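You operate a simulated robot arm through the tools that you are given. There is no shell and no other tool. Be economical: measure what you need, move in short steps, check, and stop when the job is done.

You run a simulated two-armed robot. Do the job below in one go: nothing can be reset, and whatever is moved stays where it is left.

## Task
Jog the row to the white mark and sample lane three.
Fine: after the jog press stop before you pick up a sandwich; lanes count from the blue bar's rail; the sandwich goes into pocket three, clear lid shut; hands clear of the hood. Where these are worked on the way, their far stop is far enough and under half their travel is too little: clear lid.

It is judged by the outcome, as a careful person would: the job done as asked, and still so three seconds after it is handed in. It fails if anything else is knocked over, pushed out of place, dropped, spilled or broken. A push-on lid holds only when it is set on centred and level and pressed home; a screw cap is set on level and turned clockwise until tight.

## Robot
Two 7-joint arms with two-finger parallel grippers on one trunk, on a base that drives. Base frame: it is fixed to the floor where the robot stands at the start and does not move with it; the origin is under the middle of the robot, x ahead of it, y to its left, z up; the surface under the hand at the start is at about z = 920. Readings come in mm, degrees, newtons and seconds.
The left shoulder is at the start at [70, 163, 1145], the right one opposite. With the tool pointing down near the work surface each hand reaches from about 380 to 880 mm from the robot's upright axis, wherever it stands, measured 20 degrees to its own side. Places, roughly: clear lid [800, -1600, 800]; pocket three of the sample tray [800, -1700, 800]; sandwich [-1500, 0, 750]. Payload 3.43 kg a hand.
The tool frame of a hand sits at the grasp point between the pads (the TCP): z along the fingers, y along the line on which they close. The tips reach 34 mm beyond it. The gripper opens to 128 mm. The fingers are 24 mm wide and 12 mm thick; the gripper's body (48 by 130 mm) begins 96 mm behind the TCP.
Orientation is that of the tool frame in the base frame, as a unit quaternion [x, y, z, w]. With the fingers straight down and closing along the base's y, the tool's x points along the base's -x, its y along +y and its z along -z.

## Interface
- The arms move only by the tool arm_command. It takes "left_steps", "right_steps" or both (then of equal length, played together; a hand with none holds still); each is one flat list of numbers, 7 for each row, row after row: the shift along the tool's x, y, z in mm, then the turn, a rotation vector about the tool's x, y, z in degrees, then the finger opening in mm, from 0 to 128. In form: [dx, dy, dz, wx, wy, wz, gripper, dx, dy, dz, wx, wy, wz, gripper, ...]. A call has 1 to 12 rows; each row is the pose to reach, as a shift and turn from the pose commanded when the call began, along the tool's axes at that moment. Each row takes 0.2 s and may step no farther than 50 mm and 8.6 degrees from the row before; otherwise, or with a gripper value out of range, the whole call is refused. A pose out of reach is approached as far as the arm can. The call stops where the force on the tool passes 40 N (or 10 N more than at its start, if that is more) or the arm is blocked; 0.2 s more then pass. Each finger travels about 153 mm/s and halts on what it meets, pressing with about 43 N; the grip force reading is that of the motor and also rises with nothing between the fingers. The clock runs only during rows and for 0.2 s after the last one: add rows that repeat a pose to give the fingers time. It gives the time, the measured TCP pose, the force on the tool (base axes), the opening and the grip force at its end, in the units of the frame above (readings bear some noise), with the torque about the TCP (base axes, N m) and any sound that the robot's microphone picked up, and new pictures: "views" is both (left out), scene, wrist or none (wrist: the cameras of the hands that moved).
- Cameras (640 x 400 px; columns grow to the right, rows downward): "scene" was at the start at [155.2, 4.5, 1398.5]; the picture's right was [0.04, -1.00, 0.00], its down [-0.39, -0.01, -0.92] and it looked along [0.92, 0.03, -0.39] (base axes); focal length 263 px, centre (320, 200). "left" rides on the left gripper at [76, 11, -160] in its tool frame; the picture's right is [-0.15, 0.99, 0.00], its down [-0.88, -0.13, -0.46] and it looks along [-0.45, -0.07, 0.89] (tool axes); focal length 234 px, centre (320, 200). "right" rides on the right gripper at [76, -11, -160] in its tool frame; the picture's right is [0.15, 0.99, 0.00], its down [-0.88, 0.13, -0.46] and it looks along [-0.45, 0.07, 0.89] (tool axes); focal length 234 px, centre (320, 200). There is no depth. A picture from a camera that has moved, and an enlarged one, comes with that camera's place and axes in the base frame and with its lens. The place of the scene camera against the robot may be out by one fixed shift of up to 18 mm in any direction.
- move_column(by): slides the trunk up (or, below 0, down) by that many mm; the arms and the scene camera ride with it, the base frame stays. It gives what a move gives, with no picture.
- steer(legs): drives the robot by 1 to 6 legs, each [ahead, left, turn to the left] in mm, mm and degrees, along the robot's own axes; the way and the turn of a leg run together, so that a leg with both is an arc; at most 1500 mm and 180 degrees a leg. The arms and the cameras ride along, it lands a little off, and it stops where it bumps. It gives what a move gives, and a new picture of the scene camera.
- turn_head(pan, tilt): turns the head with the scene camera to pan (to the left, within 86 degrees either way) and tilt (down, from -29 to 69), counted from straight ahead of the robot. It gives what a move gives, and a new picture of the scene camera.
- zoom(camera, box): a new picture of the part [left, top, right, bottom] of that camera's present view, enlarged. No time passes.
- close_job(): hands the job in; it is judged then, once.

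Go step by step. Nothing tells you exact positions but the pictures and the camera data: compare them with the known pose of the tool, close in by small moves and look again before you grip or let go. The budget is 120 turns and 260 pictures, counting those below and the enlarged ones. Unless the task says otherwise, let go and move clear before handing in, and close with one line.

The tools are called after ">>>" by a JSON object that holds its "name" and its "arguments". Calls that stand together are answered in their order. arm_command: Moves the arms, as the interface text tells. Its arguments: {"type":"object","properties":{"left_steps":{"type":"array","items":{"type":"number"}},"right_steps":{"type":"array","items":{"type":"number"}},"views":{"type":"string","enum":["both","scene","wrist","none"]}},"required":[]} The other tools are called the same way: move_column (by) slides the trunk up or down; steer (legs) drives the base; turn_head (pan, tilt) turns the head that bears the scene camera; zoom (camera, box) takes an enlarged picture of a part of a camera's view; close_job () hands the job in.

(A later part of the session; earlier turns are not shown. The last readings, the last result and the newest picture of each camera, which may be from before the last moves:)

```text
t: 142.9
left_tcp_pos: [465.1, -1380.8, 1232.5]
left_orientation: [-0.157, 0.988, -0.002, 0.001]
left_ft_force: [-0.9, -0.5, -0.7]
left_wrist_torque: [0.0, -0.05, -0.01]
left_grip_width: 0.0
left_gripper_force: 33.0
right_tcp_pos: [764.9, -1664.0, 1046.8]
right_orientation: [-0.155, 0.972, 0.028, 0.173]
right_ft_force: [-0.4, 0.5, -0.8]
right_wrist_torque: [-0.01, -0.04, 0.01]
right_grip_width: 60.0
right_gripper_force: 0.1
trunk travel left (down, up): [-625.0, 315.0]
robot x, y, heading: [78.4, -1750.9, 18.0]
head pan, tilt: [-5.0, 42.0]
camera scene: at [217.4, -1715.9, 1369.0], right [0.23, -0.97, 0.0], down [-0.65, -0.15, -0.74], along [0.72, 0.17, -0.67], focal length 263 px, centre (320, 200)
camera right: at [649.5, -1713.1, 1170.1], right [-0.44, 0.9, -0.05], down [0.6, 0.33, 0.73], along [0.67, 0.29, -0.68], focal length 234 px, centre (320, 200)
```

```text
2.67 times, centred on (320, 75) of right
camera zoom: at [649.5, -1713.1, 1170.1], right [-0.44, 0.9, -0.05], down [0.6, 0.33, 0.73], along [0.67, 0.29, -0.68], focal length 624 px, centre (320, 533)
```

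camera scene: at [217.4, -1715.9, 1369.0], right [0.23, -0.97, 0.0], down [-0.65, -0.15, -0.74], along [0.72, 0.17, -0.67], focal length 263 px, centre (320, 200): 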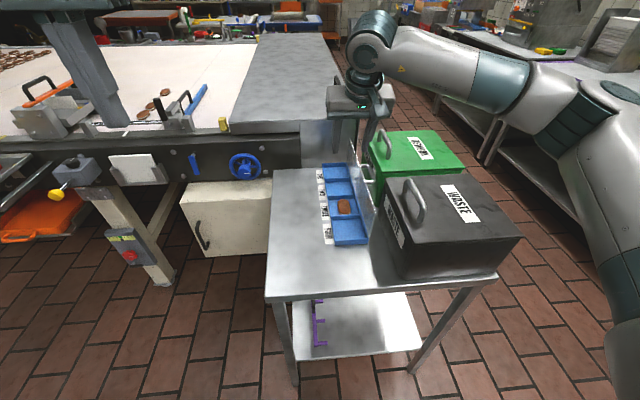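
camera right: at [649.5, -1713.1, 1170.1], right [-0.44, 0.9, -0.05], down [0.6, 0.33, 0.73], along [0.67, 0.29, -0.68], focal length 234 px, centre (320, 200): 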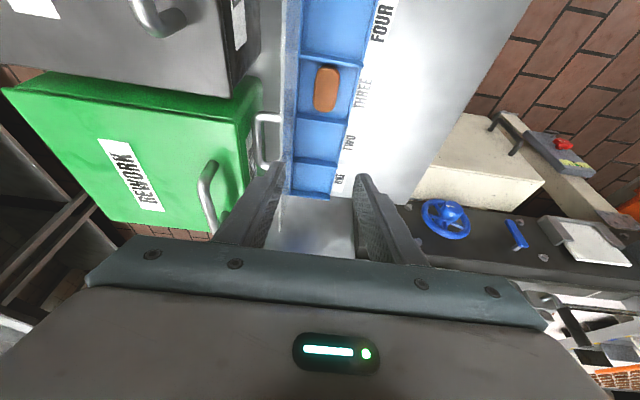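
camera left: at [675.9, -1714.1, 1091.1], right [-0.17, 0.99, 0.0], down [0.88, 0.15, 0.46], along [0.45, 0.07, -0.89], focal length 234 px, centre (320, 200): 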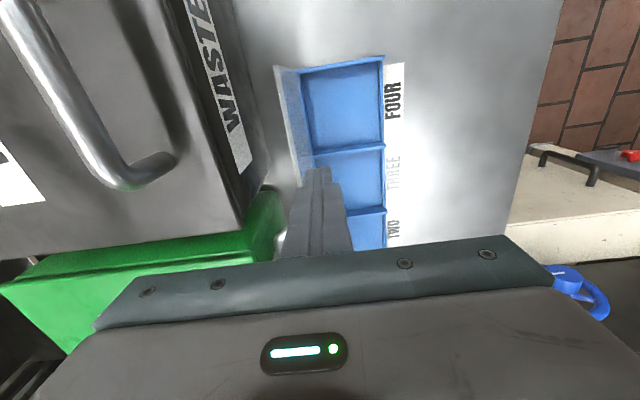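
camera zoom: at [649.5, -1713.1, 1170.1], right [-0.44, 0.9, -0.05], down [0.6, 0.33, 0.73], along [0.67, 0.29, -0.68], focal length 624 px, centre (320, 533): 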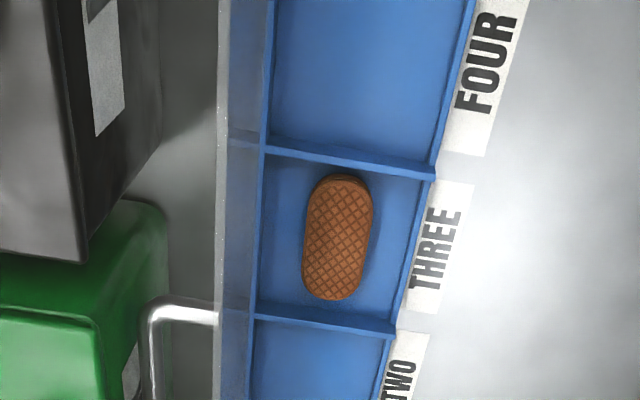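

The sandwich lies flat in pocket three. To shut the lid I'll straighten the hand, open it wide, and drop only the right finger between lid and bin.

>>> {"name": "arm_command", "arguments": {"right_steps": [20, 2, -7, 0, 7, 0, 90, 40, 5, -14, 0, 14, 0, 128, 59, 7, -21, 0, 20, 0, 128, 59, 7, -21, 0, 20, 0, 128], "views": "both"}}

>>> {"name": "zoom", "arguments": {"camera": "scene", "box": [260, 110, 420, 250]}}

```text
t: 143.9
left_tcp_pos: [465.8, -1381.5, 1233.0]
left_orientation: [-0.157, 0.988, -0.001, 0.0]
left_ft_force: [-0.3, -0.4, 0.4]
left_wrist_torque: [0.02, 0.02, 0.03]
left_grip_width: 0.0
left_gripper_force: 32.6
right_tcp_pos: [705.4, -1676.6, 1043.0]
right_orientation: [-0.157, 0.988, 0.001, 0.001]
right_ft_force: [0.1, 0.3, -0.2]
right_wrist_torque: [0.02, 0.02, -0.02]
right_grip_width: 127.9
right_gripper_force: 0.1
trunk travel left (down, up): [-625.0, 315.0]
robot x, y, heading: [75.2, -1751.4, 18.2]
head pan, tilt: [-5.0, 42.0]
camera scene: at [218.1, -1716.5, 1369.0], right [0.23, -0.97, 0.0], down [-0.65, -0.15, -0.74], along [0.72, 0.17, -0.67], focal length 263 px, centre (320, 200)
camera right: at [635.5, -1711.4, 1202.3], right [-0.45, 0.89, 0.0], down [0.8, 0.4, 0.46], along [0.41, 0.21, -0.89], focal length 234 px, centre (320, 200)
```

scene: 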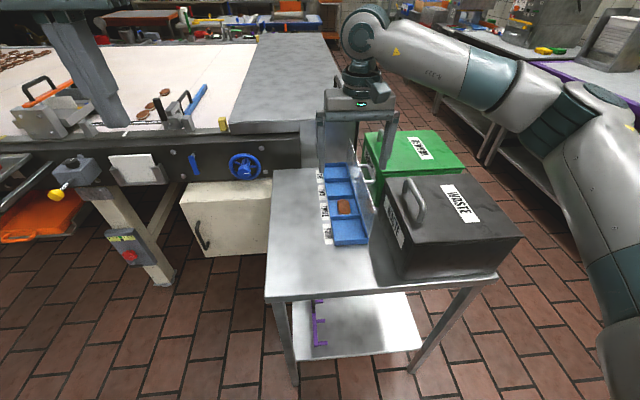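
right: 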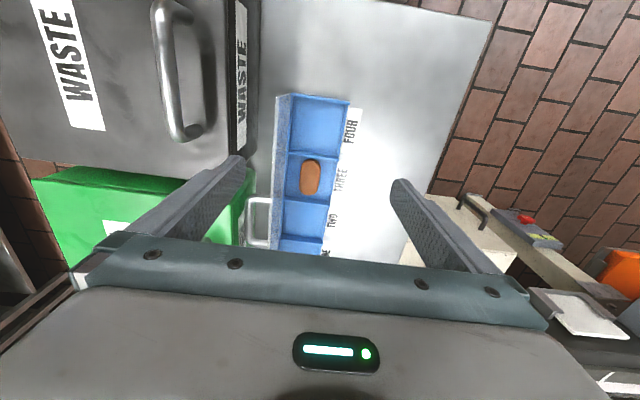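

```text
2.86 times, centred on (340, 180) of scene
camera zoom: at [218.1, -1716.5, 1369.0], right [0.23, -0.97, 0.0], down [-0.65, -0.15, -0.74], along [0.72, 0.17, -0.67], focal length 751 px, centre (263, 257)
```

zoom: 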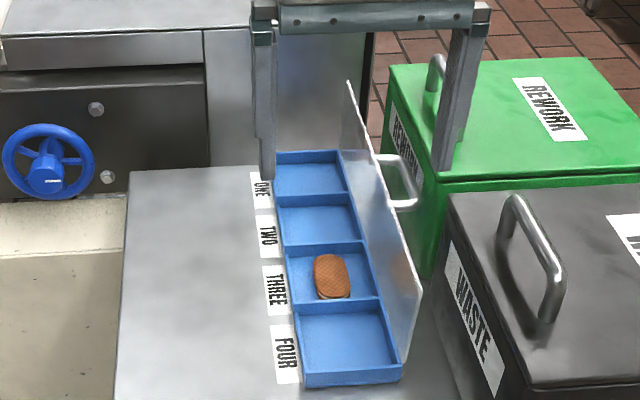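

The hand is placed as planned. I'll lower partway and check the gap.

>>> {"name": "arm_command", "arguments": {"right_steps": [0, 0, 30, 0, 0, 0, 128, 0, 0, 60, 0, 0, 0, 128], "views": "wrist"}}

>>> {"name": "zoom", "arguments": {"camera": "scene", "box": [260, 110, 420, 250]}}

```text
t: 144.5
left_tcp_pos: [467.0, -1381.4, 1233.2]
left_orientation: [-0.157, 0.988, 0.0, 0.0]
left_ft_force: [-0.4, -0.1, 0.3]
left_wrist_torque: [0.01, 0.0, -0.05]
left_grip_width: 0.2
left_gripper_force: 33.5
right_tcp_pos: [705.0, -1678.8, 983.3]
right_orientation: [-0.157, 0.988, 0.002, 0.001]
right_ft_force: [0.3, 0.1, 0.7]
right_wrist_torque: [-0.02, -0.03, 0.02]
right_grip_width: 127.8
right_gripper_force: 0.0
trunk travel left (down, up): [-625.0, 315.0]
robot x, y, heading: [76.5, -1750.8, 18.3]
head pan, tilt: [-5.0, 42.0]
camera right: at [636.4, -1712.5, 1142.6], right [-0.45, 0.89, 0.0], down [0.8, 0.4, 0.46], along [0.41, 0.21, -0.89], focal length 234 px, centre (320, 200)
```

right: 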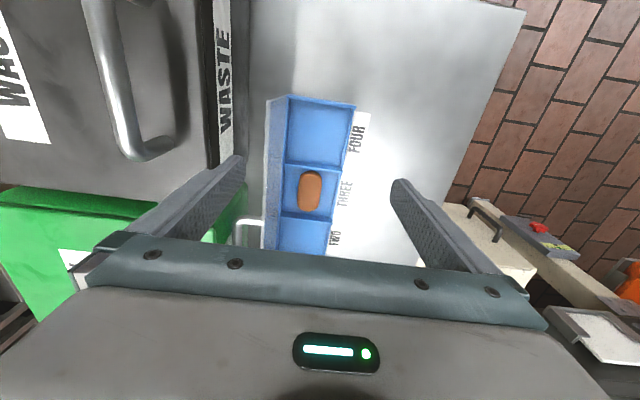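

```text
2.86 times, centred on (340, 180) of scene
camera zoom: at [218.7, -1716.5, 1369.0], right [0.23, -0.97, 0.0], down [-0.65, -0.15, -0.74], along [0.72, 0.17, -0.67], focal length 751 px, centre (263, 257)
```

zoom: 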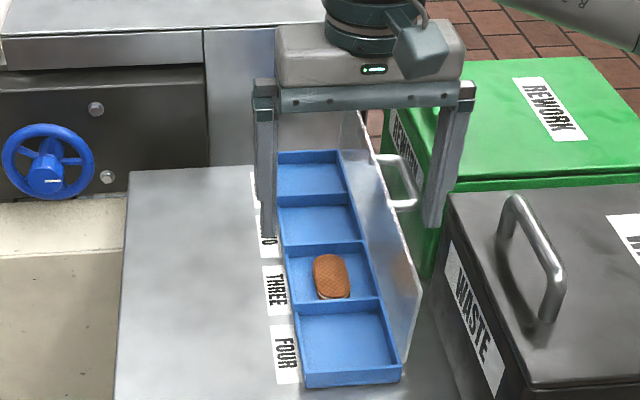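

The right finger is between lid and bin with a clear margin. I'll go down fully and sweep left to swing the lid over.

>>> {"name": "arm_command", "arguments": {"right_steps": [0, 3, 25, 0, 0, 0, 128, 0, 3, 55, 0, 0, 0, 128, 0, 12, 55, 0, 0, 0, 128, 0, 22, 55, 0, 0, 0, 128, 0, 34, 55, 0, 0, 0, 128, 0, 46, 55, 0, 0, 0, 128, 0, 58, 55, 0, 0, 0, 128], "views": "wrist"}}

>>> {"name": "zoom", "arguments": {"camera": "scene", "box": [260, 110, 420, 250]}}

```text
t: 146.1
left_tcp_pos: [466.5, -1380.8, 1231.4]
left_orientation: [-0.157, 0.988, -0.001, 0.0]
left_ft_force: [0.5, 0.0, -0.5]
left_wrist_torque: [-0.01, -0.01, -0.02]
left_grip_width: 0.0
left_gripper_force: 33.4
right_tcp_pos: [686.8, -1620.6, 927.2]
right_orientation: [-0.157, 0.988, 0.0, 0.003]
right_ft_force: [0.3, -0.2, -0.1]
right_wrist_torque: [-0.03, 0.01, -0.02]
right_grip_width: 127.9
right_gripper_force: 0.0
trunk travel left (down, up): [-625.0, 315.0]
robot x, y, heading: [75.2, -1750.8, 17.9]
head pan, tilt: [-5.0, 42.0]
camera right: at [618.2, -1655.7, 1087.6], right [-0.45, 0.89, 0.0], down [0.8, 0.4, 0.46], along [0.41, 0.21, -0.89], focal length 234 px, centre (320, 200)
```

right: 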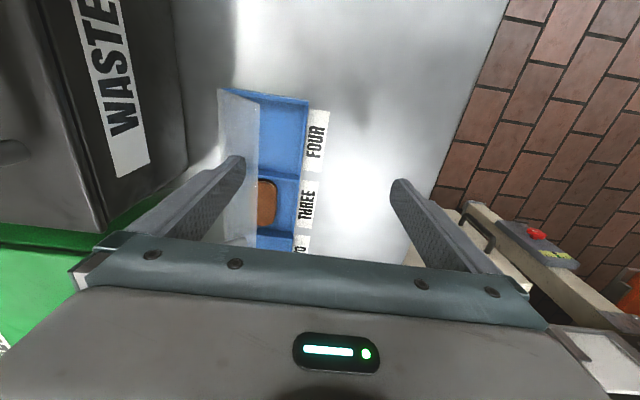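

```text
2.86 times, centred on (340, 180) of scene
camera zoom: at [218.2, -1715.9, 1369.0], right [0.23, -0.97, 0.0], down [-0.65, -0.15, -0.74], along [0.72, 0.17, -0.67], focal length 751 px, centre (263, 257)
```

zoom: 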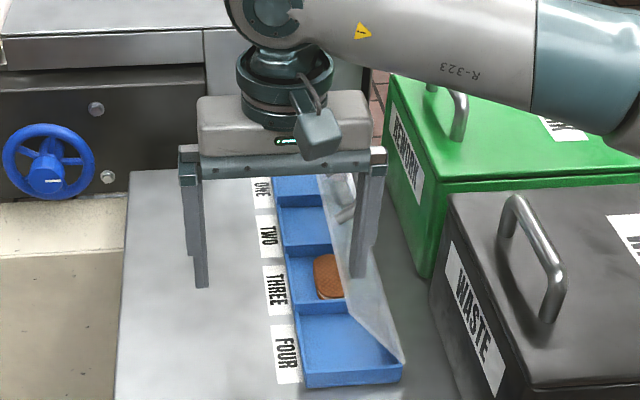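

The lid has swung over to about 55°. I'll follow it down to the rim and press it shut.

>>> {"name": "arm_command", "arguments": {"right_steps": [0, 10, 6, 0, 0, 0, 128, 0, 19, 14, 0, 0, 0, 128, 0, 26, 23, 0, 0, 0, 128, 0, 31, 32, 0, 0, 0, 128, 0, 34, 41, 0, 0, 0, 128, 0, 36, 48, 0, 0, 0, 128, 0, 36, 53, 0, 0, 0, 128], "views": "wrist"}}

>>> {"name": "zoom", "arguments": {"camera": "scene", "box": [260, 110, 420, 250]}}

```text
t: 147.7
left_tcp_pos: [465.7, -1380.7, 1233.5]
left_orientation: [-0.157, 0.988, -0.001, 0.0]
left_ft_force: [-0.5, 1.1, -0.6]
left_wrist_torque: [0.0, 0.01, 0.02]
left_grip_width: 0.0
left_gripper_force: 33.0
right_tcp_pos: [677.5, -1586.2, 874.8]
right_orientation: [-0.158, 0.988, 0.001, 0.002]
right_ft_force: [-0.4, 0.3, 0.9]
right_wrist_torque: [0.01, 0.0, -0.02]
right_grip_width: 127.8
right_gripper_force: 0.1
trunk travel left (down, up): [-625.0, 315.0]
robot x, y, heading: [75.9, -1751.5, 18.2]
head pan, tilt: [-5.0, 42.0]
camera right: at [607.4, -1621.0, 1033.8], right [-0.45, 0.89, 0.0], down [0.79, 0.4, 0.46], along [0.41, 0.21, -0.89], focal length 234 px, centre (320, 200)
```

right: 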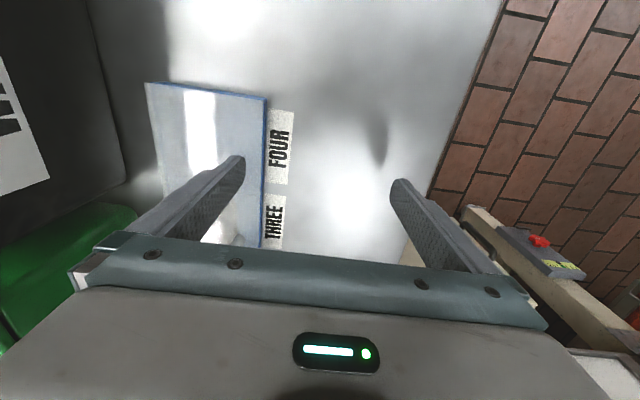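

```text
2.86 times, centred on (340, 180) of scene
camera zoom: at [218.4, -1716.5, 1369.0], right [0.23, -0.97, 0.0], down [-0.65, -0.15, -0.74], along [0.72, 0.17, -0.67], focal length 751 px, centre (263, 257)
```

zoom: 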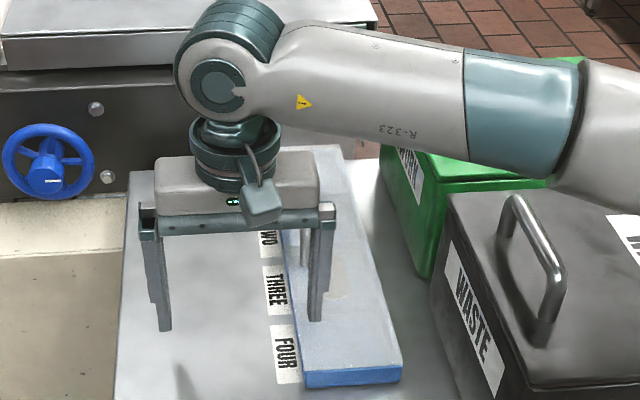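

The lid looks shut. I'll press down lightly until I feel resistance to be sure.

>>> {"name": "arm_command", "arguments": {"right_steps": [0, 0, 3, 0, 0, 0, 128, 0, 0, 6, 0, 0, 0, 128, 0, 0, 9, 0, 0, 0, 128], "views": "none"}}

>>> {"name": "zoom", "arguments": {"camera": "right", "box": [120, 60, 320, 260]}}

```text
t: 148.5
left_tcp_pos: [467.4, -1380.8, 1232.4]
left_orientation: [-0.158, 0.987, -0.001, 0.001]
left_ft_force: [-0.2, 0.2, -0.4]
left_wrist_torque: [0.02, 0.02, 0.01]
left_grip_width: 0.0
left_gripper_force: 33.8
right_tcp_pos: [676.6, -1586.4, 865.0]
right_orientation: [-0.158, 0.987, 0.002, 0.001]
right_ft_force: [0.2, -0.3, 0.2]
right_wrist_torque: [-0.05, 0.04, -0.01]
right_grip_width: 128.0
right_gripper_force: 0.0
trunk travel left (down, up): [-625.0, 315.0]
robot x, y, heading: [77.3, -1750.3, 18.0]
head pan, tilt: [-5.0, 42.0]
```

```text
2.00 times, centred on (220, 160) of right
camera zoom: at [607.3, -1621.3, 1025.1], right [-0.45, 0.89, 0.0], down [0.79, 0.4, 0.46], along [0.41, 0.21, -0.89], focal length 468 px, centre (520, 280)
```

zoom: 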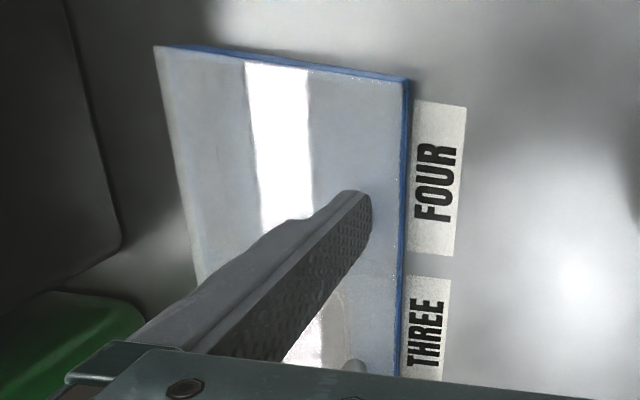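

The tip is just at lid height with no force. A few millimetres more will confirm it.

>>> {"name": "arm_command", "arguments": {"right_steps": [0, 0, 2, 0, 0, 0, 128, 0, 0, 4, 0, 0, 0, 128, 0, 0, 6, 0, 0, 0, 128], "views": "none"}}

```text
t: 149.3
left_tcp_pos: [463.4, -1381.9, 1233.1]
left_orientation: [-0.157, 0.988, -0.002, 0.001]
left_ft_force: [0.1, 0.1, 0.9]
left_wrist_torque: [0.0, 0.02, 0.01]
left_grip_width: 0.0
left_gripper_force: 32.3
right_tcp_pos: [675.5, -1587.3, 863.9]
right_orientation: [-0.158, 0.987, 0.002, 0.005]
right_ft_force: [4.3, 2.2, 33.2]
right_wrist_torque: [-2.26, -0.47, 0.26]
right_grip_width: 127.7
right_gripper_force: 0.1
trunk travel left (down, up): [-625.0, 315.0]
robot x, y, heading: [74.7, -1753.5, 17.9]
head pan, tilt: [-5.0, 42.0]
```

Firm resistance at rim height, so the lid is shut. I'll withdraw the right hand up and back.

>>> {"name": "arm_command", "arguments": {"right_steps": [0, 0, -40, 0, 0, 0, 128, 0, -10, -88, 0, 0, 0, 128, 0, -25, -134, 0, 0, 0, 128, 10, -45, -178, 0, 0, 0, 128, 25, -65, -220, 0, 0, 0, 128, 45, -85, -260, 0, 0, 0, 128, 65, -105, -300, 0, 0, 0, 128, 90, -125, -335, 0, 0, 0, 128, 120, -145, -365, 0, 0, 0, 100], "views": "scene"}}

>>> {"name": "zoom", "arguments": {"camera": "scene", "box": [260, 110, 420, 250]}}

```text
t: 151.3
left_tcp_pos: [464.0, -1381.7, 1234.1]
left_orientation: [-0.158, 0.987, -0.001, 0.001]
left_ft_force: [-0.8, -0.3, 0.1]
left_wrist_torque: [0.0, -0.03, 0.03]
left_grip_width: 0.0
left_gripper_force: 33.3
right_tcp_pos: [605.6, -1765.0, 1224.0]
right_orientation: [-0.158, 0.987, 0.001, 0.002]
right_ft_force: [0.5, 0.1, 0.6]
right_wrist_torque: [0.01, -0.02, -0.04]
right_grip_width: 99.8
right_gripper_force: 0.0
trunk travel left (down, up): [-625.0, 315.0]
robot x, y, heading: [76.7, -1755.9, 18.1]
head pan, tilt: [-5.0, 42.0]
camera scene: at [216.7, -1717.7, 1369.1], right [0.23, -0.97, 0.0], down [-0.65, -0.15, -0.74], along [0.72, 0.17, -0.67], focal length 263 px, centre (320, 200)
```

scene: 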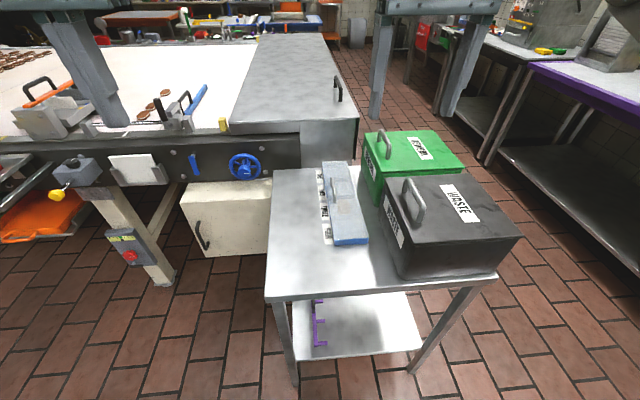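

```text
2.86 times, centred on (340, 180) of scene
camera zoom: at [216.7, -1717.7, 1369.1], right [0.23, -0.97, 0.0], down [-0.65, -0.15, -0.74], along [0.72, 0.17, -0.67], focal length 751 px, centre (263, 257)
```

zoom: 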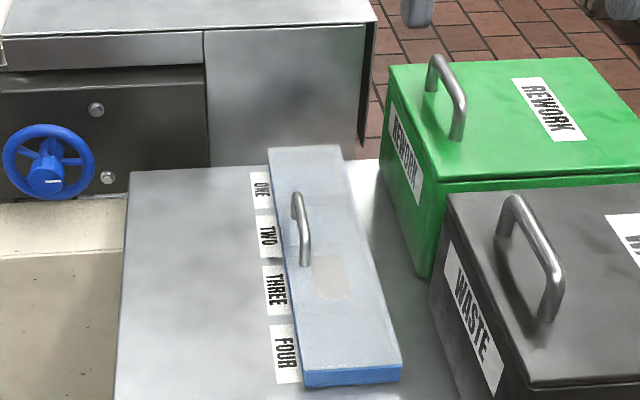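

The lid is shut with the sandwich showing under pocket three. Now for the blue bar I knocked down, starting with a closer look.

>>> {"name": "turn_head", "arguments": {"pan": 25, "tilt": 25}}

>>> {"name": "zoom", "arguments": {"camera": "scene", "box": [220, 80, 420, 205]}}

```text
t: 152.3
left_tcp_pos: [466.0, -1380.5, 1232.7]
left_orientation: [-0.157, 0.988, -0.001, 0.0]
left_ft_force: [0.2, -1.2, -0.2]
left_wrist_torque: [-0.02, 0.01, -0.01]
left_grip_width: 0.0
left_gripper_force: 33.0
right_tcp_pos: [607.7, -1763.8, 1223.6]
right_orientation: [-0.158, 0.987, 0.001, 0.002]
right_ft_force: [-0.7, -0.8, -0.6]
right_wrist_torque: [0.02, 0.03, 0.01]
right_grip_width: 100.0
right_gripper_force: 0.1
trunk travel left (down, up): [-625.0, 315.0]
robot x, y, heading: [77.2, -1750.5, 18.0]
head pan, tilt: [25.0, 25.0]
camera scene: at [204.1, -1672.7, 1395.2], right [0.68, -0.73, 0.0], down [-0.31, -0.29, -0.91], along [0.66, 0.62, -0.42], focal length 263 px, centre (320, 200)
```

scene: 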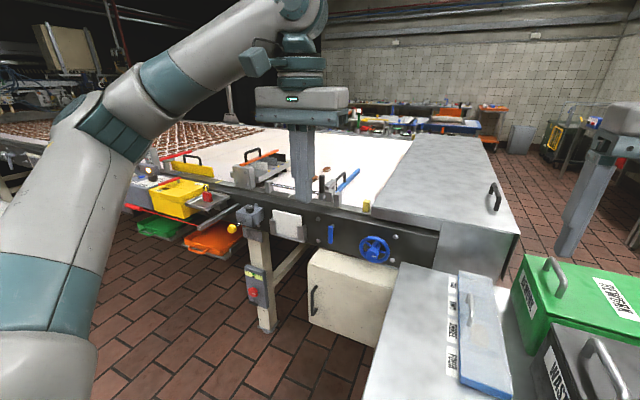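

```text
3.20 times, centred on (320, 142) of scene
camera zoom: at [204.1, -1672.7, 1395.2], right [0.68, -0.73, 0.0], down [-0.31, -0.29, -0.91], along [0.66, 0.62, -0.42], focal length 841 px, centre (320, 384)
```

zoom: 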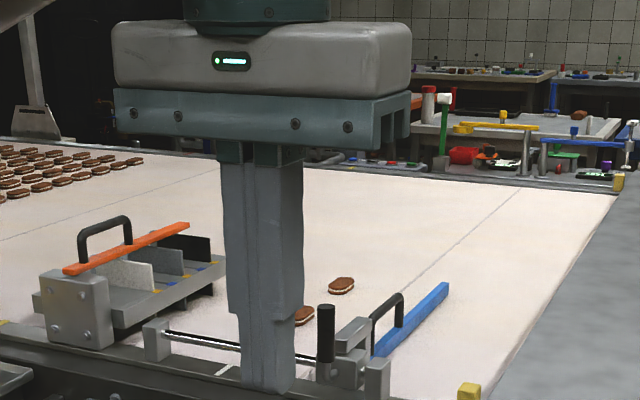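

The bar lies across the belt clear of the sandwiches, with its black D-handle on top. I'll drive in front of it so my right hand can lift it back.

>>> {"name": "steer", "arguments": {"legs": [[0, 598, 0], [430, 0, 0]]}}

>>> {"name": "turn_head", "arguments": {"pan": -10, "tilt": 40}}

>>> {"name": "zoom", "arguments": {"camera": "right", "box": [120, 60, 520, 260]}}

```text
t: 157.9
left_tcp_pos: [688.9, -676.0, 1232.5]
left_orientation: [-0.159, 0.987, -0.001, 0.001]
left_ft_force: [0.5, 0.2, 0.9]
left_wrist_torque: [0.04, -0.03, 0.01]
left_grip_width: 0.0
left_gripper_force: 32.9
right_tcp_pos: [829.8, -1058.4, 1222.0]
right_orientation: [-0.158, 0.987, 0.0, 0.002]
right_ft_force: [-1.3, -0.3, 1.0]
right_wrist_torque: [0.03, 0.02, 0.0]
right_grip_width: 100.0
right_gripper_force: 0.1
trunk travel left (down, up): [-625.0, 315.0]
robot x, y, heading: [298.3, -1047.3, 17.7]
head pan, tilt: [25.0, 25.0]
camera scene: at [427.3, -967.3, 1395.3], right [0.68, -0.73, 0.0], down [-0.31, -0.29, -0.91], along [0.66, 0.62, -0.42], focal length 263 px, centre (320, 200)
```

scene: 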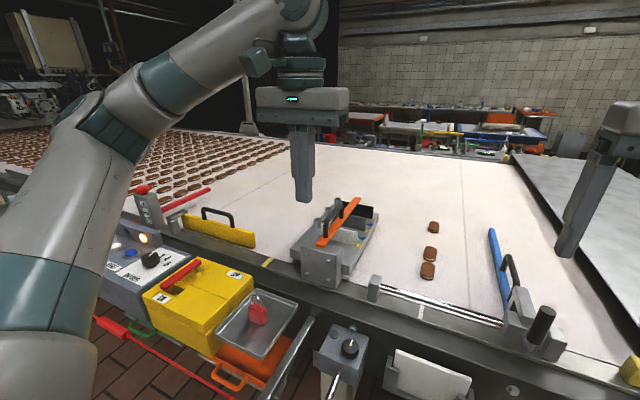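

```text
t: 158.9
left_tcp_pos: [688.1, -674.7, 1233.0]
left_orientation: [-0.158, 0.987, -0.002, 0.001]
left_ft_force: [-0.1, 0.4, -0.1]
left_wrist_torque: [0.0, 0.0, 0.0]
left_grip_width: 0.1
left_gripper_force: 33.0
right_tcp_pos: [830.1, -1057.4, 1223.8]
right_orientation: [-0.159, 0.987, 0.001, 0.002]
right_ft_force: [0.7, 0.5, -0.8]
right_wrist_torque: [-0.01, -0.02, 0.05]
right_grip_width: 100.0
right_gripper_force: 0.1
trunk travel left (down, up): [-625.0, 315.0]
robot x, y, heading: [295.6, -1047.1, 18.4]
head pan, tilt: [-10.0, 40.0]
camera scene: at [444.2, -1018.2, 1372.0], right [0.14, -0.99, 0.0], down [-0.64, -0.09, -0.77], along [0.76, 0.11, -0.64], focal length 263 px, centre (320, 200)
```

scene: 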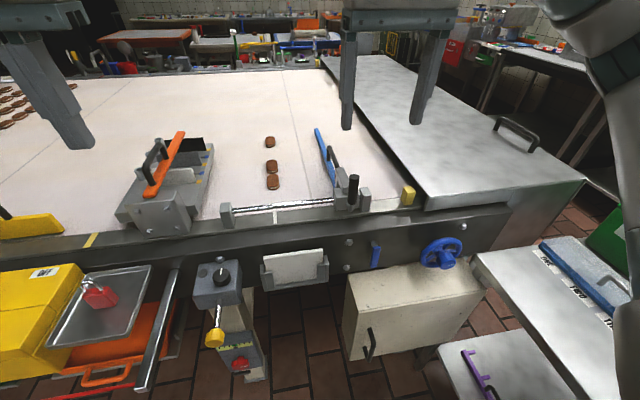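

```text
1.60 times, centred on (320, 160) of right
camera zoom: at [761.1, -1092.1, 1382.4], right [-0.45, 0.89, 0.0], down [0.79, 0.4, 0.46], along [0.41, 0.21, -0.89], focal length 375 px, centre (320, 264)
```

zoom: 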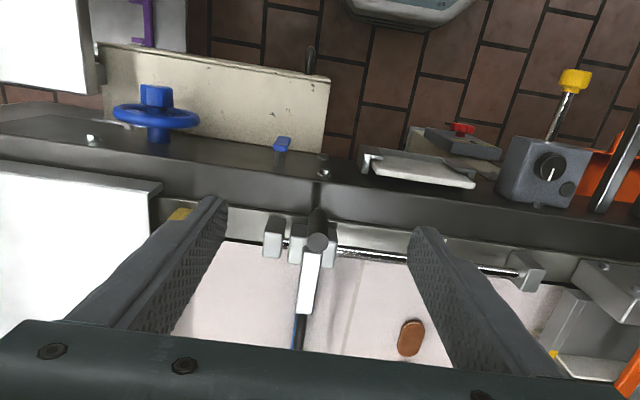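

I'm in front of the bar. I'll zoom in on the hinge and handle to measure them.

>>> {"name": "zoom", "arguments": {"camera": "scene", "box": [280, 110, 420, 220]}}

>>> {"name": "arm_command", "arguments": {"right_steps": [-40, -10, 0, 0, 0, 0, 80, -80, -15, 10, 0, 0, 0, 70, -125, -15, 20, 0, 0, 0, 70, -170, -15, 30, 0, 0, 0, 70, -210, -15, 45, 0, 0, 0, 70, -250, -15, 60, 0, 0, 0, 70], "views": "both"}}

>>> {"name": "zoom", "arguments": {"camera": "right", "box": [200, 80, 440, 230]}}

```text
3.64 times, centred on (350, 165) of scene
camera zoom: at [444.2, -1018.2, 1372.0], right [0.14, -0.99, 0.0], down [-0.64, -0.09, -0.77], along [0.76, 0.11, -0.64], focal length 956 px, centre (211, 327)
```

zoom: 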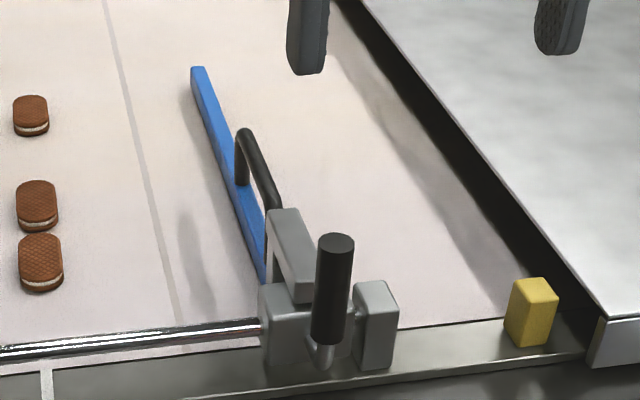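

```text
t: 160.3
left_tcp_pos: [689.6, -672.9, 1232.4]
left_orientation: [-0.159, 0.987, -0.001, -0.001]
left_ft_force: [0.1, 0.4, -0.2]
left_wrist_torque: [-0.04, 0.03, 0.0]
left_grip_width: 0.0
left_gripper_force: 33.2
right_tcp_pos: [1073.1, -991.2, 1162.3]
right_orientation: [-0.158, 0.987, 0.0, 0.001]
right_ft_force: [0.5, 0.0, -0.6]
right_wrist_torque: [0.01, 0.03, 0.0]
right_grip_width: 70.1
right_gripper_force: 0.1
trunk travel left (down, up): [-625.0, 315.0]
robot x, y, heading: [298.2, -1049.2, 18.1]
head pan, tilt: [-10.0, 40.0]
camera scene: at [445.2, -1016.4, 1371.8], right [0.14, -0.99, 0.0], down [-0.64, -0.09, -0.77], along [0.76, 0.11, -0.64], focal length 263 px, centre (320, 200)
camera right: at [1003.9, -1025.4, 1321.4], right [-0.45, 0.89, 0.0], down [0.79, 0.4, 0.46], along [0.41, 0.2, -0.89], focal length 234 px, centre (320, 200)
```

scene: 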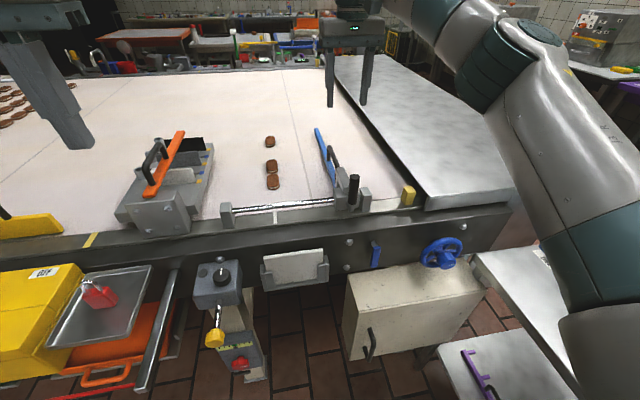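
right: 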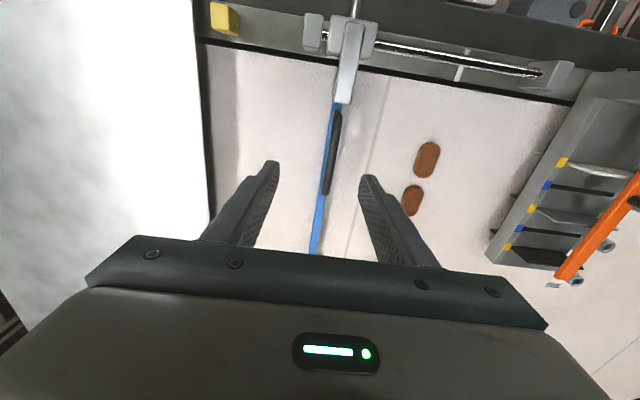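

```text
2.67 times, centred on (320, 155) of right
camera zoom: at [1003.9, -1025.4, 1321.4], right [-0.45, 0.89, 0.0], down [0.79, 0.4, 0.46], along [0.41, 0.2, -0.89], focal length 624 px, centre (320, 320)
```

zoom: 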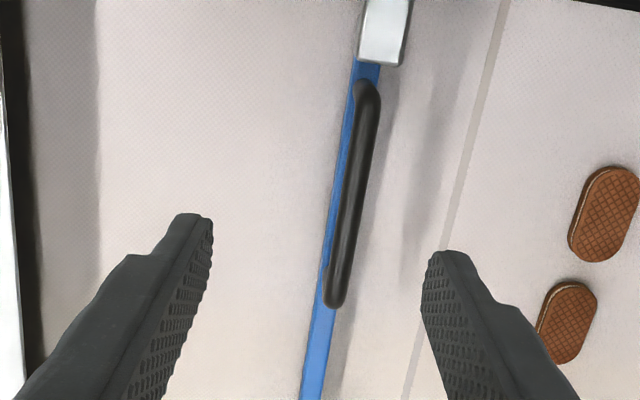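

The D-handle runs along the bar at about [1086, -966]. I'll line up over it and come down partway.

>>> {"name": "arm_command", "arguments": {"right_steps": [-10, 10, 35, 0, 0, 0, 70, -20, 20, 75, 0, 0, 0, 70, -20, 20, 115, 0, 0, 0, 70, -20, 20, 150, 0, 0, 0, 70], "views": "wrist"}}

>>> {"name": "zoom", "arguments": {"camera": "scene", "box": [280, 90, 420, 220]}}

>>> {"name": "zoom", "arguments": {"camera": "right", "box": [200, 80, 440, 230]}}

```text
t: 161.3
left_tcp_pos: [690.0, -675.0, 1231.7]
left_orientation: [-0.158, 0.987, -0.002, -0.001]
left_ft_force: [0.5, 0.4, -0.6]
left_wrist_torque: [-0.05, -0.02, 0.01]
left_grip_width: 0.0
left_gripper_force: 33.1
right_tcp_pos: [1086.8, -968.2, 1013.0]
right_orientation: [-0.158, 0.987, 0.001, 0.001]
right_ft_force: [1.4, 0.7, 0.2]
right_wrist_torque: [0.05, 0.01, -0.02]
right_grip_width: 69.8
right_gripper_force: 0.0
trunk travel left (down, up): [-625.0, 315.0]
robot x, y, heading: [301.1, -1049.6, 18.2]
head pan, tilt: [-10.0, 40.0]
camera right: at [1018.6, -1002.1, 1171.7], right [-0.45, 0.89, 0.0], down [0.79, 0.4, 0.46], along [0.41, 0.21, -0.89], focal length 234 px, centre (320, 200)
```

right: 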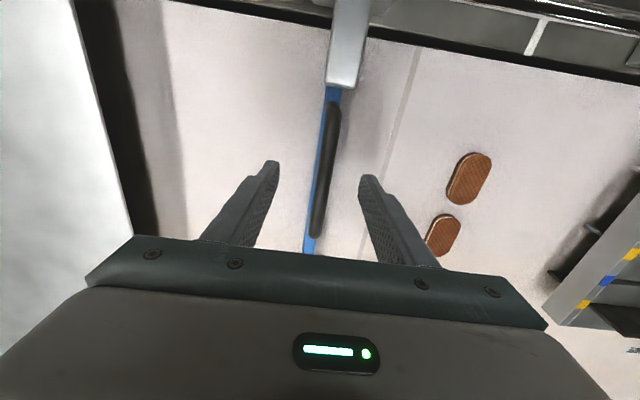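

```text
3.08 times, centred on (350, 155) of scene
camera zoom: at [445.6, -1017.8, 1371.8], right [0.14, -0.99, 0.0], down [-0.64, -0.09, -0.77], along [0.76, 0.11, -0.64], focal length 809 px, centre (228, 338)
```

zoom: 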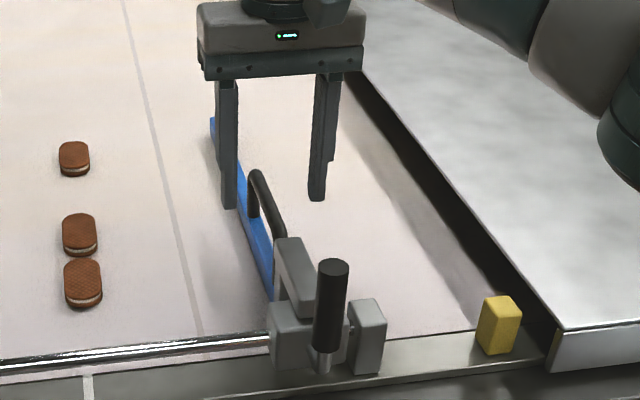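

```text
2.67 times, centred on (320, 155) of right
camera zoom: at [1018.6, -1002.1, 1171.7], right [-0.45, 0.89, 0.0], down [0.79, 0.4, 0.46], along [0.41, 0.21, -0.89], focal length 624 px, centre (320, 320)
```

zoom: 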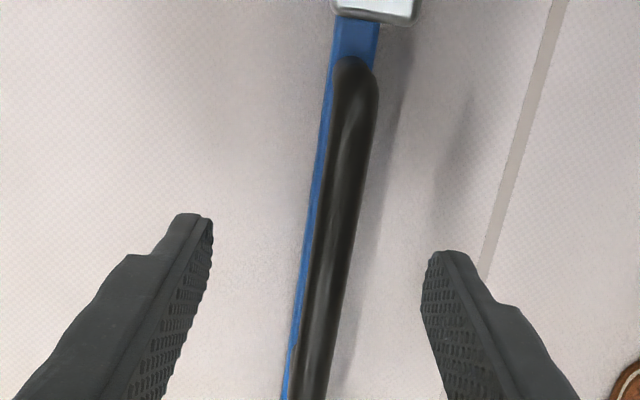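

The handle is between the fingers at about z = 975. I'll go down, close on it, and check the grip.

>>> {"name": "arm_command", "arguments": {"right_steps": [0, 4, 15, 0, 0, 0, 70, 0, 4, 29, 0, 0, 0, 70, 0, 4, 29, 0, 0, 0, 40, 0, 4, 29, 0, 0, 0, 10, 0, 4, 29, 0, 0, 0, 8], "views": "wrist"}}

>>> {"name": "zoom", "arguments": {"camera": "scene", "box": [280, 90, 420, 220]}}

```text
t: 162.5
left_tcp_pos: [689.4, -675.7, 1233.7]
left_orientation: [-0.158, 0.987, -0.001, 0.0]
left_ft_force: [0.3, -0.4, 0.8]
left_wrist_torque: [-0.06, 0.02, -0.02]
left_grip_width: 0.0
left_gripper_force: 32.7
right_tcp_pos: [1084.7, -964.9, 984.6]
right_orientation: [-0.158, 0.987, 0.001, 0.002]
right_ft_force: [-2.1, -2.3, -1.5]
right_wrist_torque: [0.15, -0.54, -0.05]
right_grip_width: 13.6
right_gripper_force: 45.1
trunk travel left (down, up): [-625.0, 315.0]
robot x, y, heading: [297.6, -1044.4, 17.9]
head pan, tilt: [-10.0, 40.0]
camera right: at [1016.1, -998.7, 1144.2], right [-0.45, 0.89, 0.0], down [0.79, 0.4, 0.46], along [0.41, 0.21, -0.89], focal length 234 px, centre (320, 200)
```

right: 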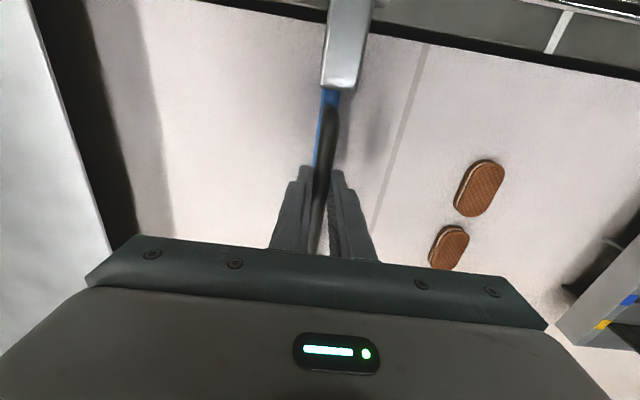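

```text
3.08 times, centred on (350, 155) of scene
camera zoom: at [444.3, -1018.6, 1371.9], right [0.14, -0.99, 0.0], down [-0.64, -0.09, -0.77], along [0.76, 0.11, -0.64], focal length 809 px, centre (228, 338)
```

zoom: 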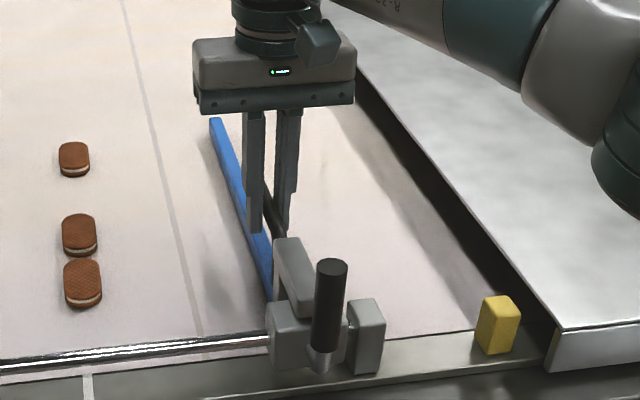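

The handle is gripped at 13.6 mm. I'll lift along the estimated arc, pitching the hand with it, first by 16°.

>>> {"name": "arm_command", "arguments": {"right_steps": [3, 0, -8, 0, -4, 0, 8, 7, 0, -17, 0, -8, 0, 8, 11, 0, -24, 0, -12, 0, 8, 16, 0, -32, 0, -16, 0, 8], "views": "none"}}

>>> {"name": "zoom", "arguments": {"camera": "scene", "box": [280, 60, 440, 220]}}

```text
t: 163.5
left_tcp_pos: [693.4, -673.8, 1230.2]
left_orientation: [-0.159, 0.987, -0.002, -0.002]
left_ft_force: [0.4, 0.1, 0.4]
left_wrist_torque: [0.0, -0.01, 0.02]
left_grip_width: 0.2
left_gripper_force: 33.4
right_tcp_pos: [1073.4, -967.9, 1013.9]
right_orientation: [-0.156, 0.978, 0.024, 0.139]
right_ft_force: [31.8, 9.5, 1.8]
right_wrist_torque: [0.09, -0.36, -0.09]
right_grip_width: 13.7
right_gripper_force: 45.0
trunk travel left (down, up): [-625.0, 315.0]
robot x, y, heading: [301.3, -1046.7, 17.9]
head pan, tilt: [-10.0, 40.0]
```

```text
2.50 times, centred on (360, 140) of scene
camera zoom: at [449.4, -1017.1, 1371.4], right [0.14, -0.99, 0.0], down [-0.64, -0.09, -0.76], along [0.76, 0.11, -0.65], focal length 657 px, centre (220, 350)
```

zoom: 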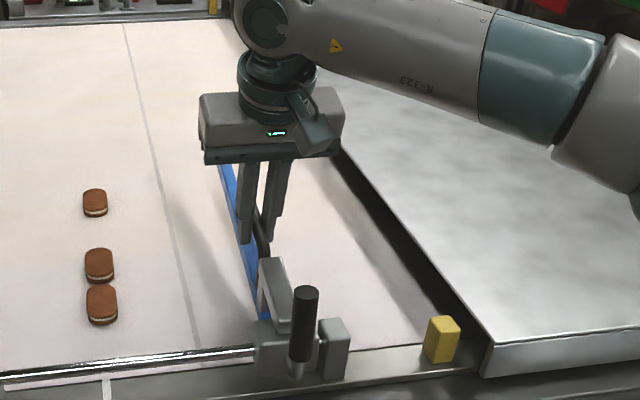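

The bar pulls the hand forward, so the pivot sits higher than I assumed and the arc needs less pull back. I'll correct and continue.

>>> {"name": "arm_command", "arguments": {"right_steps": [-10, 0, -6, 0, -4, 0, 8, -10, 0, -15, 0, -8, 0, 8, -8, 0, -24, 0, -12, 0, 8, -6, 0, -32, 0, -16, 0, 8], "views": "none"}}

>>> {"name": "zoom", "arguments": {"camera": "scene", "box": [280, 60, 440, 220]}}

```text
t: 164.5
left_tcp_pos: [687.2, -676.0, 1233.5]
left_orientation: [-0.158, 0.988, 0.0, 0.002]
left_ft_force: [0.2, 0.5, 0.4]
left_wrist_torque: [0.0, 0.02, -0.01]
left_grip_width: 0.0
left_gripper_force: 33.3
right_tcp_pos: [1062.9, -971.5, 1048.0]
right_orientation: [-0.153, 0.949, 0.046, 0.271]
right_ft_force: [-27.3, -10.7, -16.2]
right_wrist_torque: [-0.12, 0.44, -0.06]
right_grip_width: 13.6
right_gripper_force: 45.4
trunk travel left (down, up): [-625.0, 315.0]
robot x, y, heading: [301.6, -1049.6, 17.9]
head pan, tilt: [-10.0, 40.0]
```

```text
2.50 times, centred on (360, 140) of scene
camera zoom: at [442.0, -1020.2, 1372.1], right [0.14, -0.99, 0.0], down [-0.64, -0.09, -0.77], along [0.76, 0.11, -0.64], focal length 657 px, centre (220, 350)
```

zoom: 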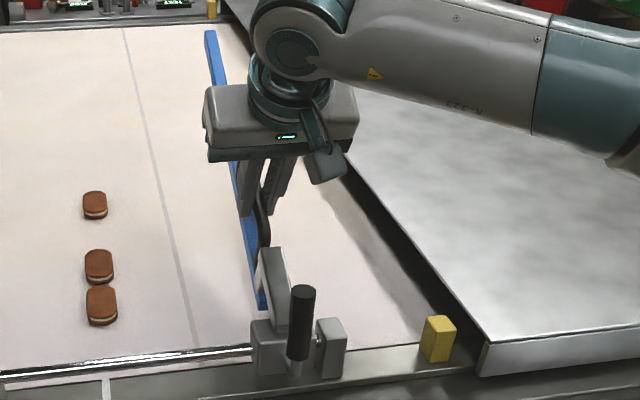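

The lift is working and the bar is about 32° up. Fitting the measured points puts the pivot 124 mm behind the handle at the same height, so I'll follow that arc to 56°.

>>> {"name": "arm_command", "arguments": {"right_steps": [5, 0, -11, 0, -4, 0, 8, 7, 0, -20, 0, -8, 0, 8, 9, 0, -28, 0, -12, 0, 8, 12, 0, -36, 0, -16, 0, 8, 15, 0, -44, 0, -20, 0, 8, 19, 0, -52, 0, -24, 0, 8], "views": "none"}}

>>> {"name": "zoom", "arguments": {"camera": "scene", "box": [240, 40, 480, 220]}}

```text
t: 165.9
left_tcp_pos: [690.7, -674.1, 1232.9]
left_orientation: [-0.158, 0.987, -0.001, 0.0]
left_ft_force: [-0.2, 0.3, -0.4]
left_wrist_torque: [0.01, 0.03, -0.03]
left_grip_width: 0.0
left_gripper_force: 32.6
right_tcp_pos: [1026.9, -981.9, 1082.9]
right_orientation: [-0.139, 0.87, 0.076, 0.466]
right_ft_force: [25.5, 3.8, 20.7]
right_wrist_torque: [0.01, -0.31, 0.0]
right_grip_width: 13.4
right_gripper_force: 45.2
trunk travel left (down, up): [-625.0, 315.0]
robot x, y, heading: [300.3, -1046.8, 18.0]
head pan, tilt: [-10.0, 40.0]
```

```text
2.22 times, centred on (360, 130) of scene
camera zoom: at [446.3, -1017.8, 1371.8], right [0.14, -0.99, 0.0], down [-0.64, -0.09, -0.77], along [0.76, 0.11, -0.64], focal length 584 px, centre (231, 356)
```

zoom: 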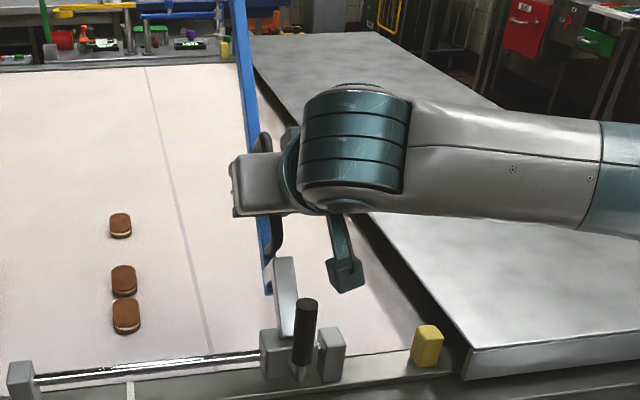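

The bar is up at 56°. I'll carry on to 80° with a small outward correction.

>>> {"name": "arm_command", "arguments": {"right_steps": [-3, 0, -8, 0, -4, 0, 8, -2, 0, -16, 0, -8, 0, 8, 1, 0, -25, 0, -12, 0, 8, 3, 0, -33, 0, -16, 0, 8, 7, 0, -41, 0, -20, 0, 8, 11, 0, -49, 0, -24, 0, 8], "views": "none"}}

>>> {"name": "zoom", "arguments": {"camera": "scene", "box": [240, 0, 520, 220]}}

```text
t: 167.3
left_tcp_pos: [689.4, -675.3, 1231.6]
left_orientation: [-0.158, 0.987, -0.001, 0.0]
left_ft_force: [0.3, 0.0, 0.2]
left_wrist_torque: [0.0, -0.02, 0.01]
left_grip_width: 0.0
left_gripper_force: 33.5
right_tcp_pos: [988.5, -996.6, 1101.8]
right_orientation: [-0.124, 0.776, 0.099, 0.611]
right_ft_force: [18.0, 1.5, 27.9]
right_wrist_torque: [0.05, -0.41, 0.02]
right_grip_width: 13.8
right_gripper_force: 45.0
right hand out of reach, approached as far as the arm can: row 6
trunk travel left (down, up): [-625.0, 315.0]
robot x, y, heading: [297.6, -1049.8, 17.7]
head pan, tilt: [-10.0, 40.0]
```

```text
1.82 times, centred on (380, 110) of scene
camera zoom: at [444.0, -1018.2, 1372.1], right [0.14, -0.99, 0.0], down [-0.64, -0.09, -0.77], along [0.76, 0.11, -0.64], focal length 478 px, centre (211, 364)
```

zoom: 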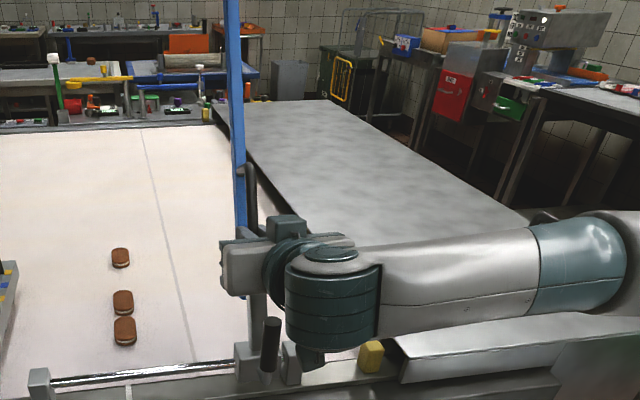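

The bar is at about 75° and the wrist has reached its pitch limit. I'll now let the handle pivot in the pads while pulling back, easing the hand's pitch.

>>> {"name": "arm_command", "arguments": {"right_steps": [-3, 0, -11, 0, 4, 0, 8, -3, 0, -21, 0, 8, 0, 8, -1.5, 0, -31, 0, 12, 0, 8, 1, 0, -41, 0, 16, 0, 8, 4, 0, -50, 0, 20, 0, 8], "views": "none"}}

>>> {"name": "zoom", "arguments": {"camera": "scene", "box": [240, 0, 520, 220]}}

```text
t: 168.5
left_tcp_pos: [689.8, -675.9, 1232.0]
left_orientation: [-0.158, 0.987, -0.001, 0.001]
left_ft_force: [1.2, -0.7, -0.5]
left_wrist_torque: [-0.01, 0.01, 0.03]
left_grip_width: 0.0
left_gripper_force: 32.6
right_tcp_pos: [942.7, -1011.4, 1106.8]
right_orientation: [-0.14, 0.871, 0.075, 0.464]
right_ft_force: [3.6, -1.1, 4.0]
right_wrist_torque: [0.01, -0.26, -0.07]
right_grip_width: 13.5
right_gripper_force: 45.0
trunk travel left (down, up): [-625.0, 315.0]
robot x, y, heading: [297.1, -1050.3, 18.1]
head pan, tilt: [-10.0, 40.0]
```

```text
1.82 times, centred on (380, 110) of scene
camera zoom: at [444.7, -1018.2, 1371.9], right [0.14, -0.99, 0.0], down [-0.64, -0.09, -0.77], along [0.76, 0.11, -0.64], focal length 478 px, centre (211, 364)
```

zoom: 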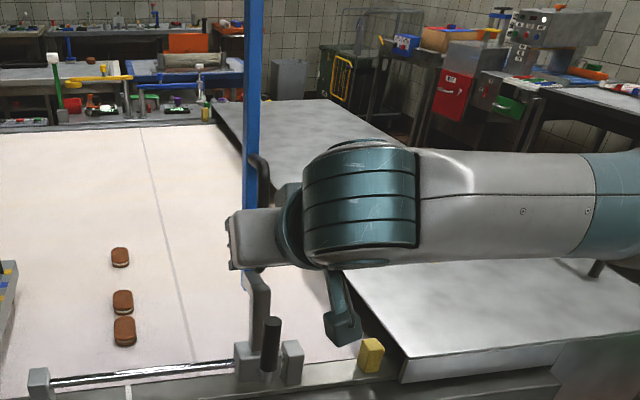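

The bar is about 98° up, matching its original slight lean toward the operator side. I'll nudge back a little to feel for the stop.

>>> {"name": "arm_command", "arguments": {"right_steps": [2, 0, -4, 0, 0, 0, 8, 4, 0, -8, 0, 0, 0, 8], "views": "none"}}

```text
t: 169.1
left_tcp_pos: [690.6, -675.6, 1232.4]
left_orientation: [-0.157, 0.988, -0.001, 0.0]
left_ft_force: [0.3, 0.7, -0.1]
left_wrist_torque: [0.01, 0.03, -0.04]
left_grip_width: 0.0
left_gripper_force: 33.3
right_tcp_pos: [934.7, -1013.9, 1107.4]
right_orientation: [-0.138, 0.872, 0.074, 0.464]
right_ft_force: [12.4, 0.5, 2.4]
right_wrist_torque: [0.32, -1.43, -0.09]
right_grip_width: 13.9
right_gripper_force: 44.9
trunk travel left (down, up): [-625.0, 315.0]
robot x, y, heading: [298.6, -1047.2, 18.3]
head pan, tilt: [-10.0, 40.0]
```

>>> {"name": "arm_command", "arguments": {"right_steps": [2, 0, -4, 0, 0, 0, 8], "views": "none"}}

>>> {"name": "zoom", "arguments": {"camera": "scene", "box": [240, 0, 520, 220]}}

```text
t: 169.5
left_tcp_pos: [690.0, -674.8, 1232.1]
left_orientation: [-0.158, 0.987, -0.002, -0.001]
left_ft_force: [-0.6, 0.5, 0.3]
left_wrist_torque: [0.01, -0.01, -0.01]
left_grip_width: 0.0
left_gripper_force: 33.2
right_tcp_pos: [931.0, -1014.4, 1106.3]
right_orientation: [-0.139, 0.872, 0.075, 0.464]
right_ft_force: [12.8, 2.8, -0.8]
right_wrist_torque: [0.3, -1.49, 0.01]
right_grip_width: 13.8
right_gripper_force: 44.8
trunk travel left (down, up): [-625.0, 315.0]
robot x, y, heading: [298.5, -1045.9, 18.1]
head pan, tilt: [-10.0, 40.0]
```

```text
1.82 times, centred on (380, 110) of scene
camera zoom: at [446.5, -1017.8, 1371.6], right [0.14, -0.99, 0.0], down [-0.64, -0.09, -0.76], along [0.76, 0.11, -0.64], focal length 478 px, centre (211, 364)
```

zoom: 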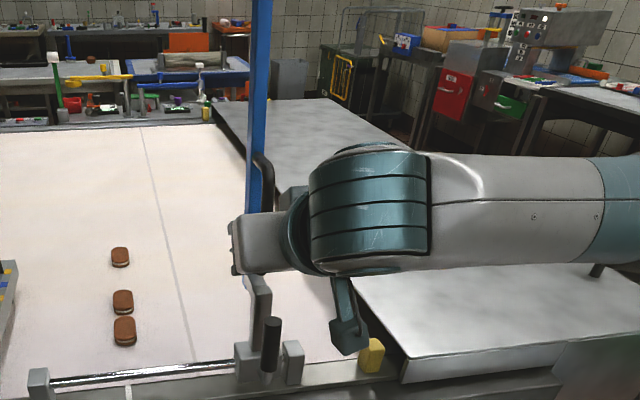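

The bar still moves freely, and comparing with the earlier pictures it originally leaned a few degrees further. I'll ease it back more in small steps.

>>> {"name": "arm_command", "arguments": {"right_steps": [2, 0, -3, 0, 3, 0, 8, 4, 0, -6, 0, 6, 0, 8, 6, 0, -9, 0, 8, 0, 8], "views": "none"}}

>>> {"name": "zoom", "arguments": {"camera": "scene", "box": [240, 0, 520, 220]}}

```text
t: 170.3
left_tcp_pos: [690.3, -675.0, 1232.1]
left_orientation: [-0.158, 0.987, -0.002, -0.002]
left_ft_force: [-0.1, 0.4, -0.6]
left_wrist_torque: [-0.03, -0.01, 0.02]
left_grip_width: 0.0
left_gripper_force: 33.0
right_tcp_pos: [919.4, -1018.8, 1110.1]
right_orientation: [-0.144, 0.902, 0.066, 0.403]
right_ft_force: [12.1, 1.8, 6.7]
right_wrist_torque: [0.38, -1.59, -0.06]
right_grip_width: 13.8
right_gripper_force: 44.9
trunk travel left (down, up): [-625.0, 315.0]
robot x, y, heading: [297.8, -1047.2, 18.0]
head pan, tilt: [-10.0, 40.0]
```

```text
1.82 times, centred on (380, 110) of scene
camera zoom: at [445.7, -1018.0, 1371.8], right [0.14, -0.99, 0.0], down [-0.64, -0.09, -0.77], along [0.76, 0.11, -0.64], focal length 478 px, centre (211, 364)
```

zoom: 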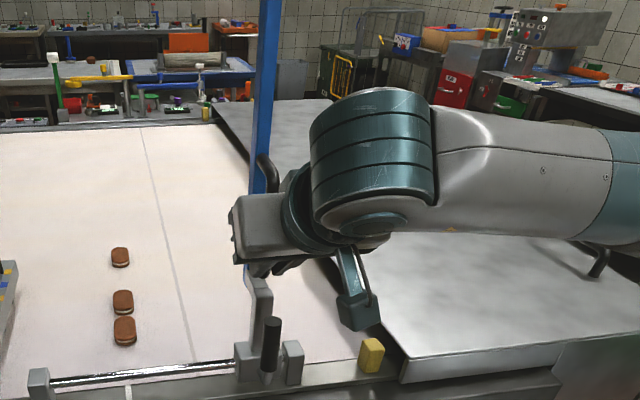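

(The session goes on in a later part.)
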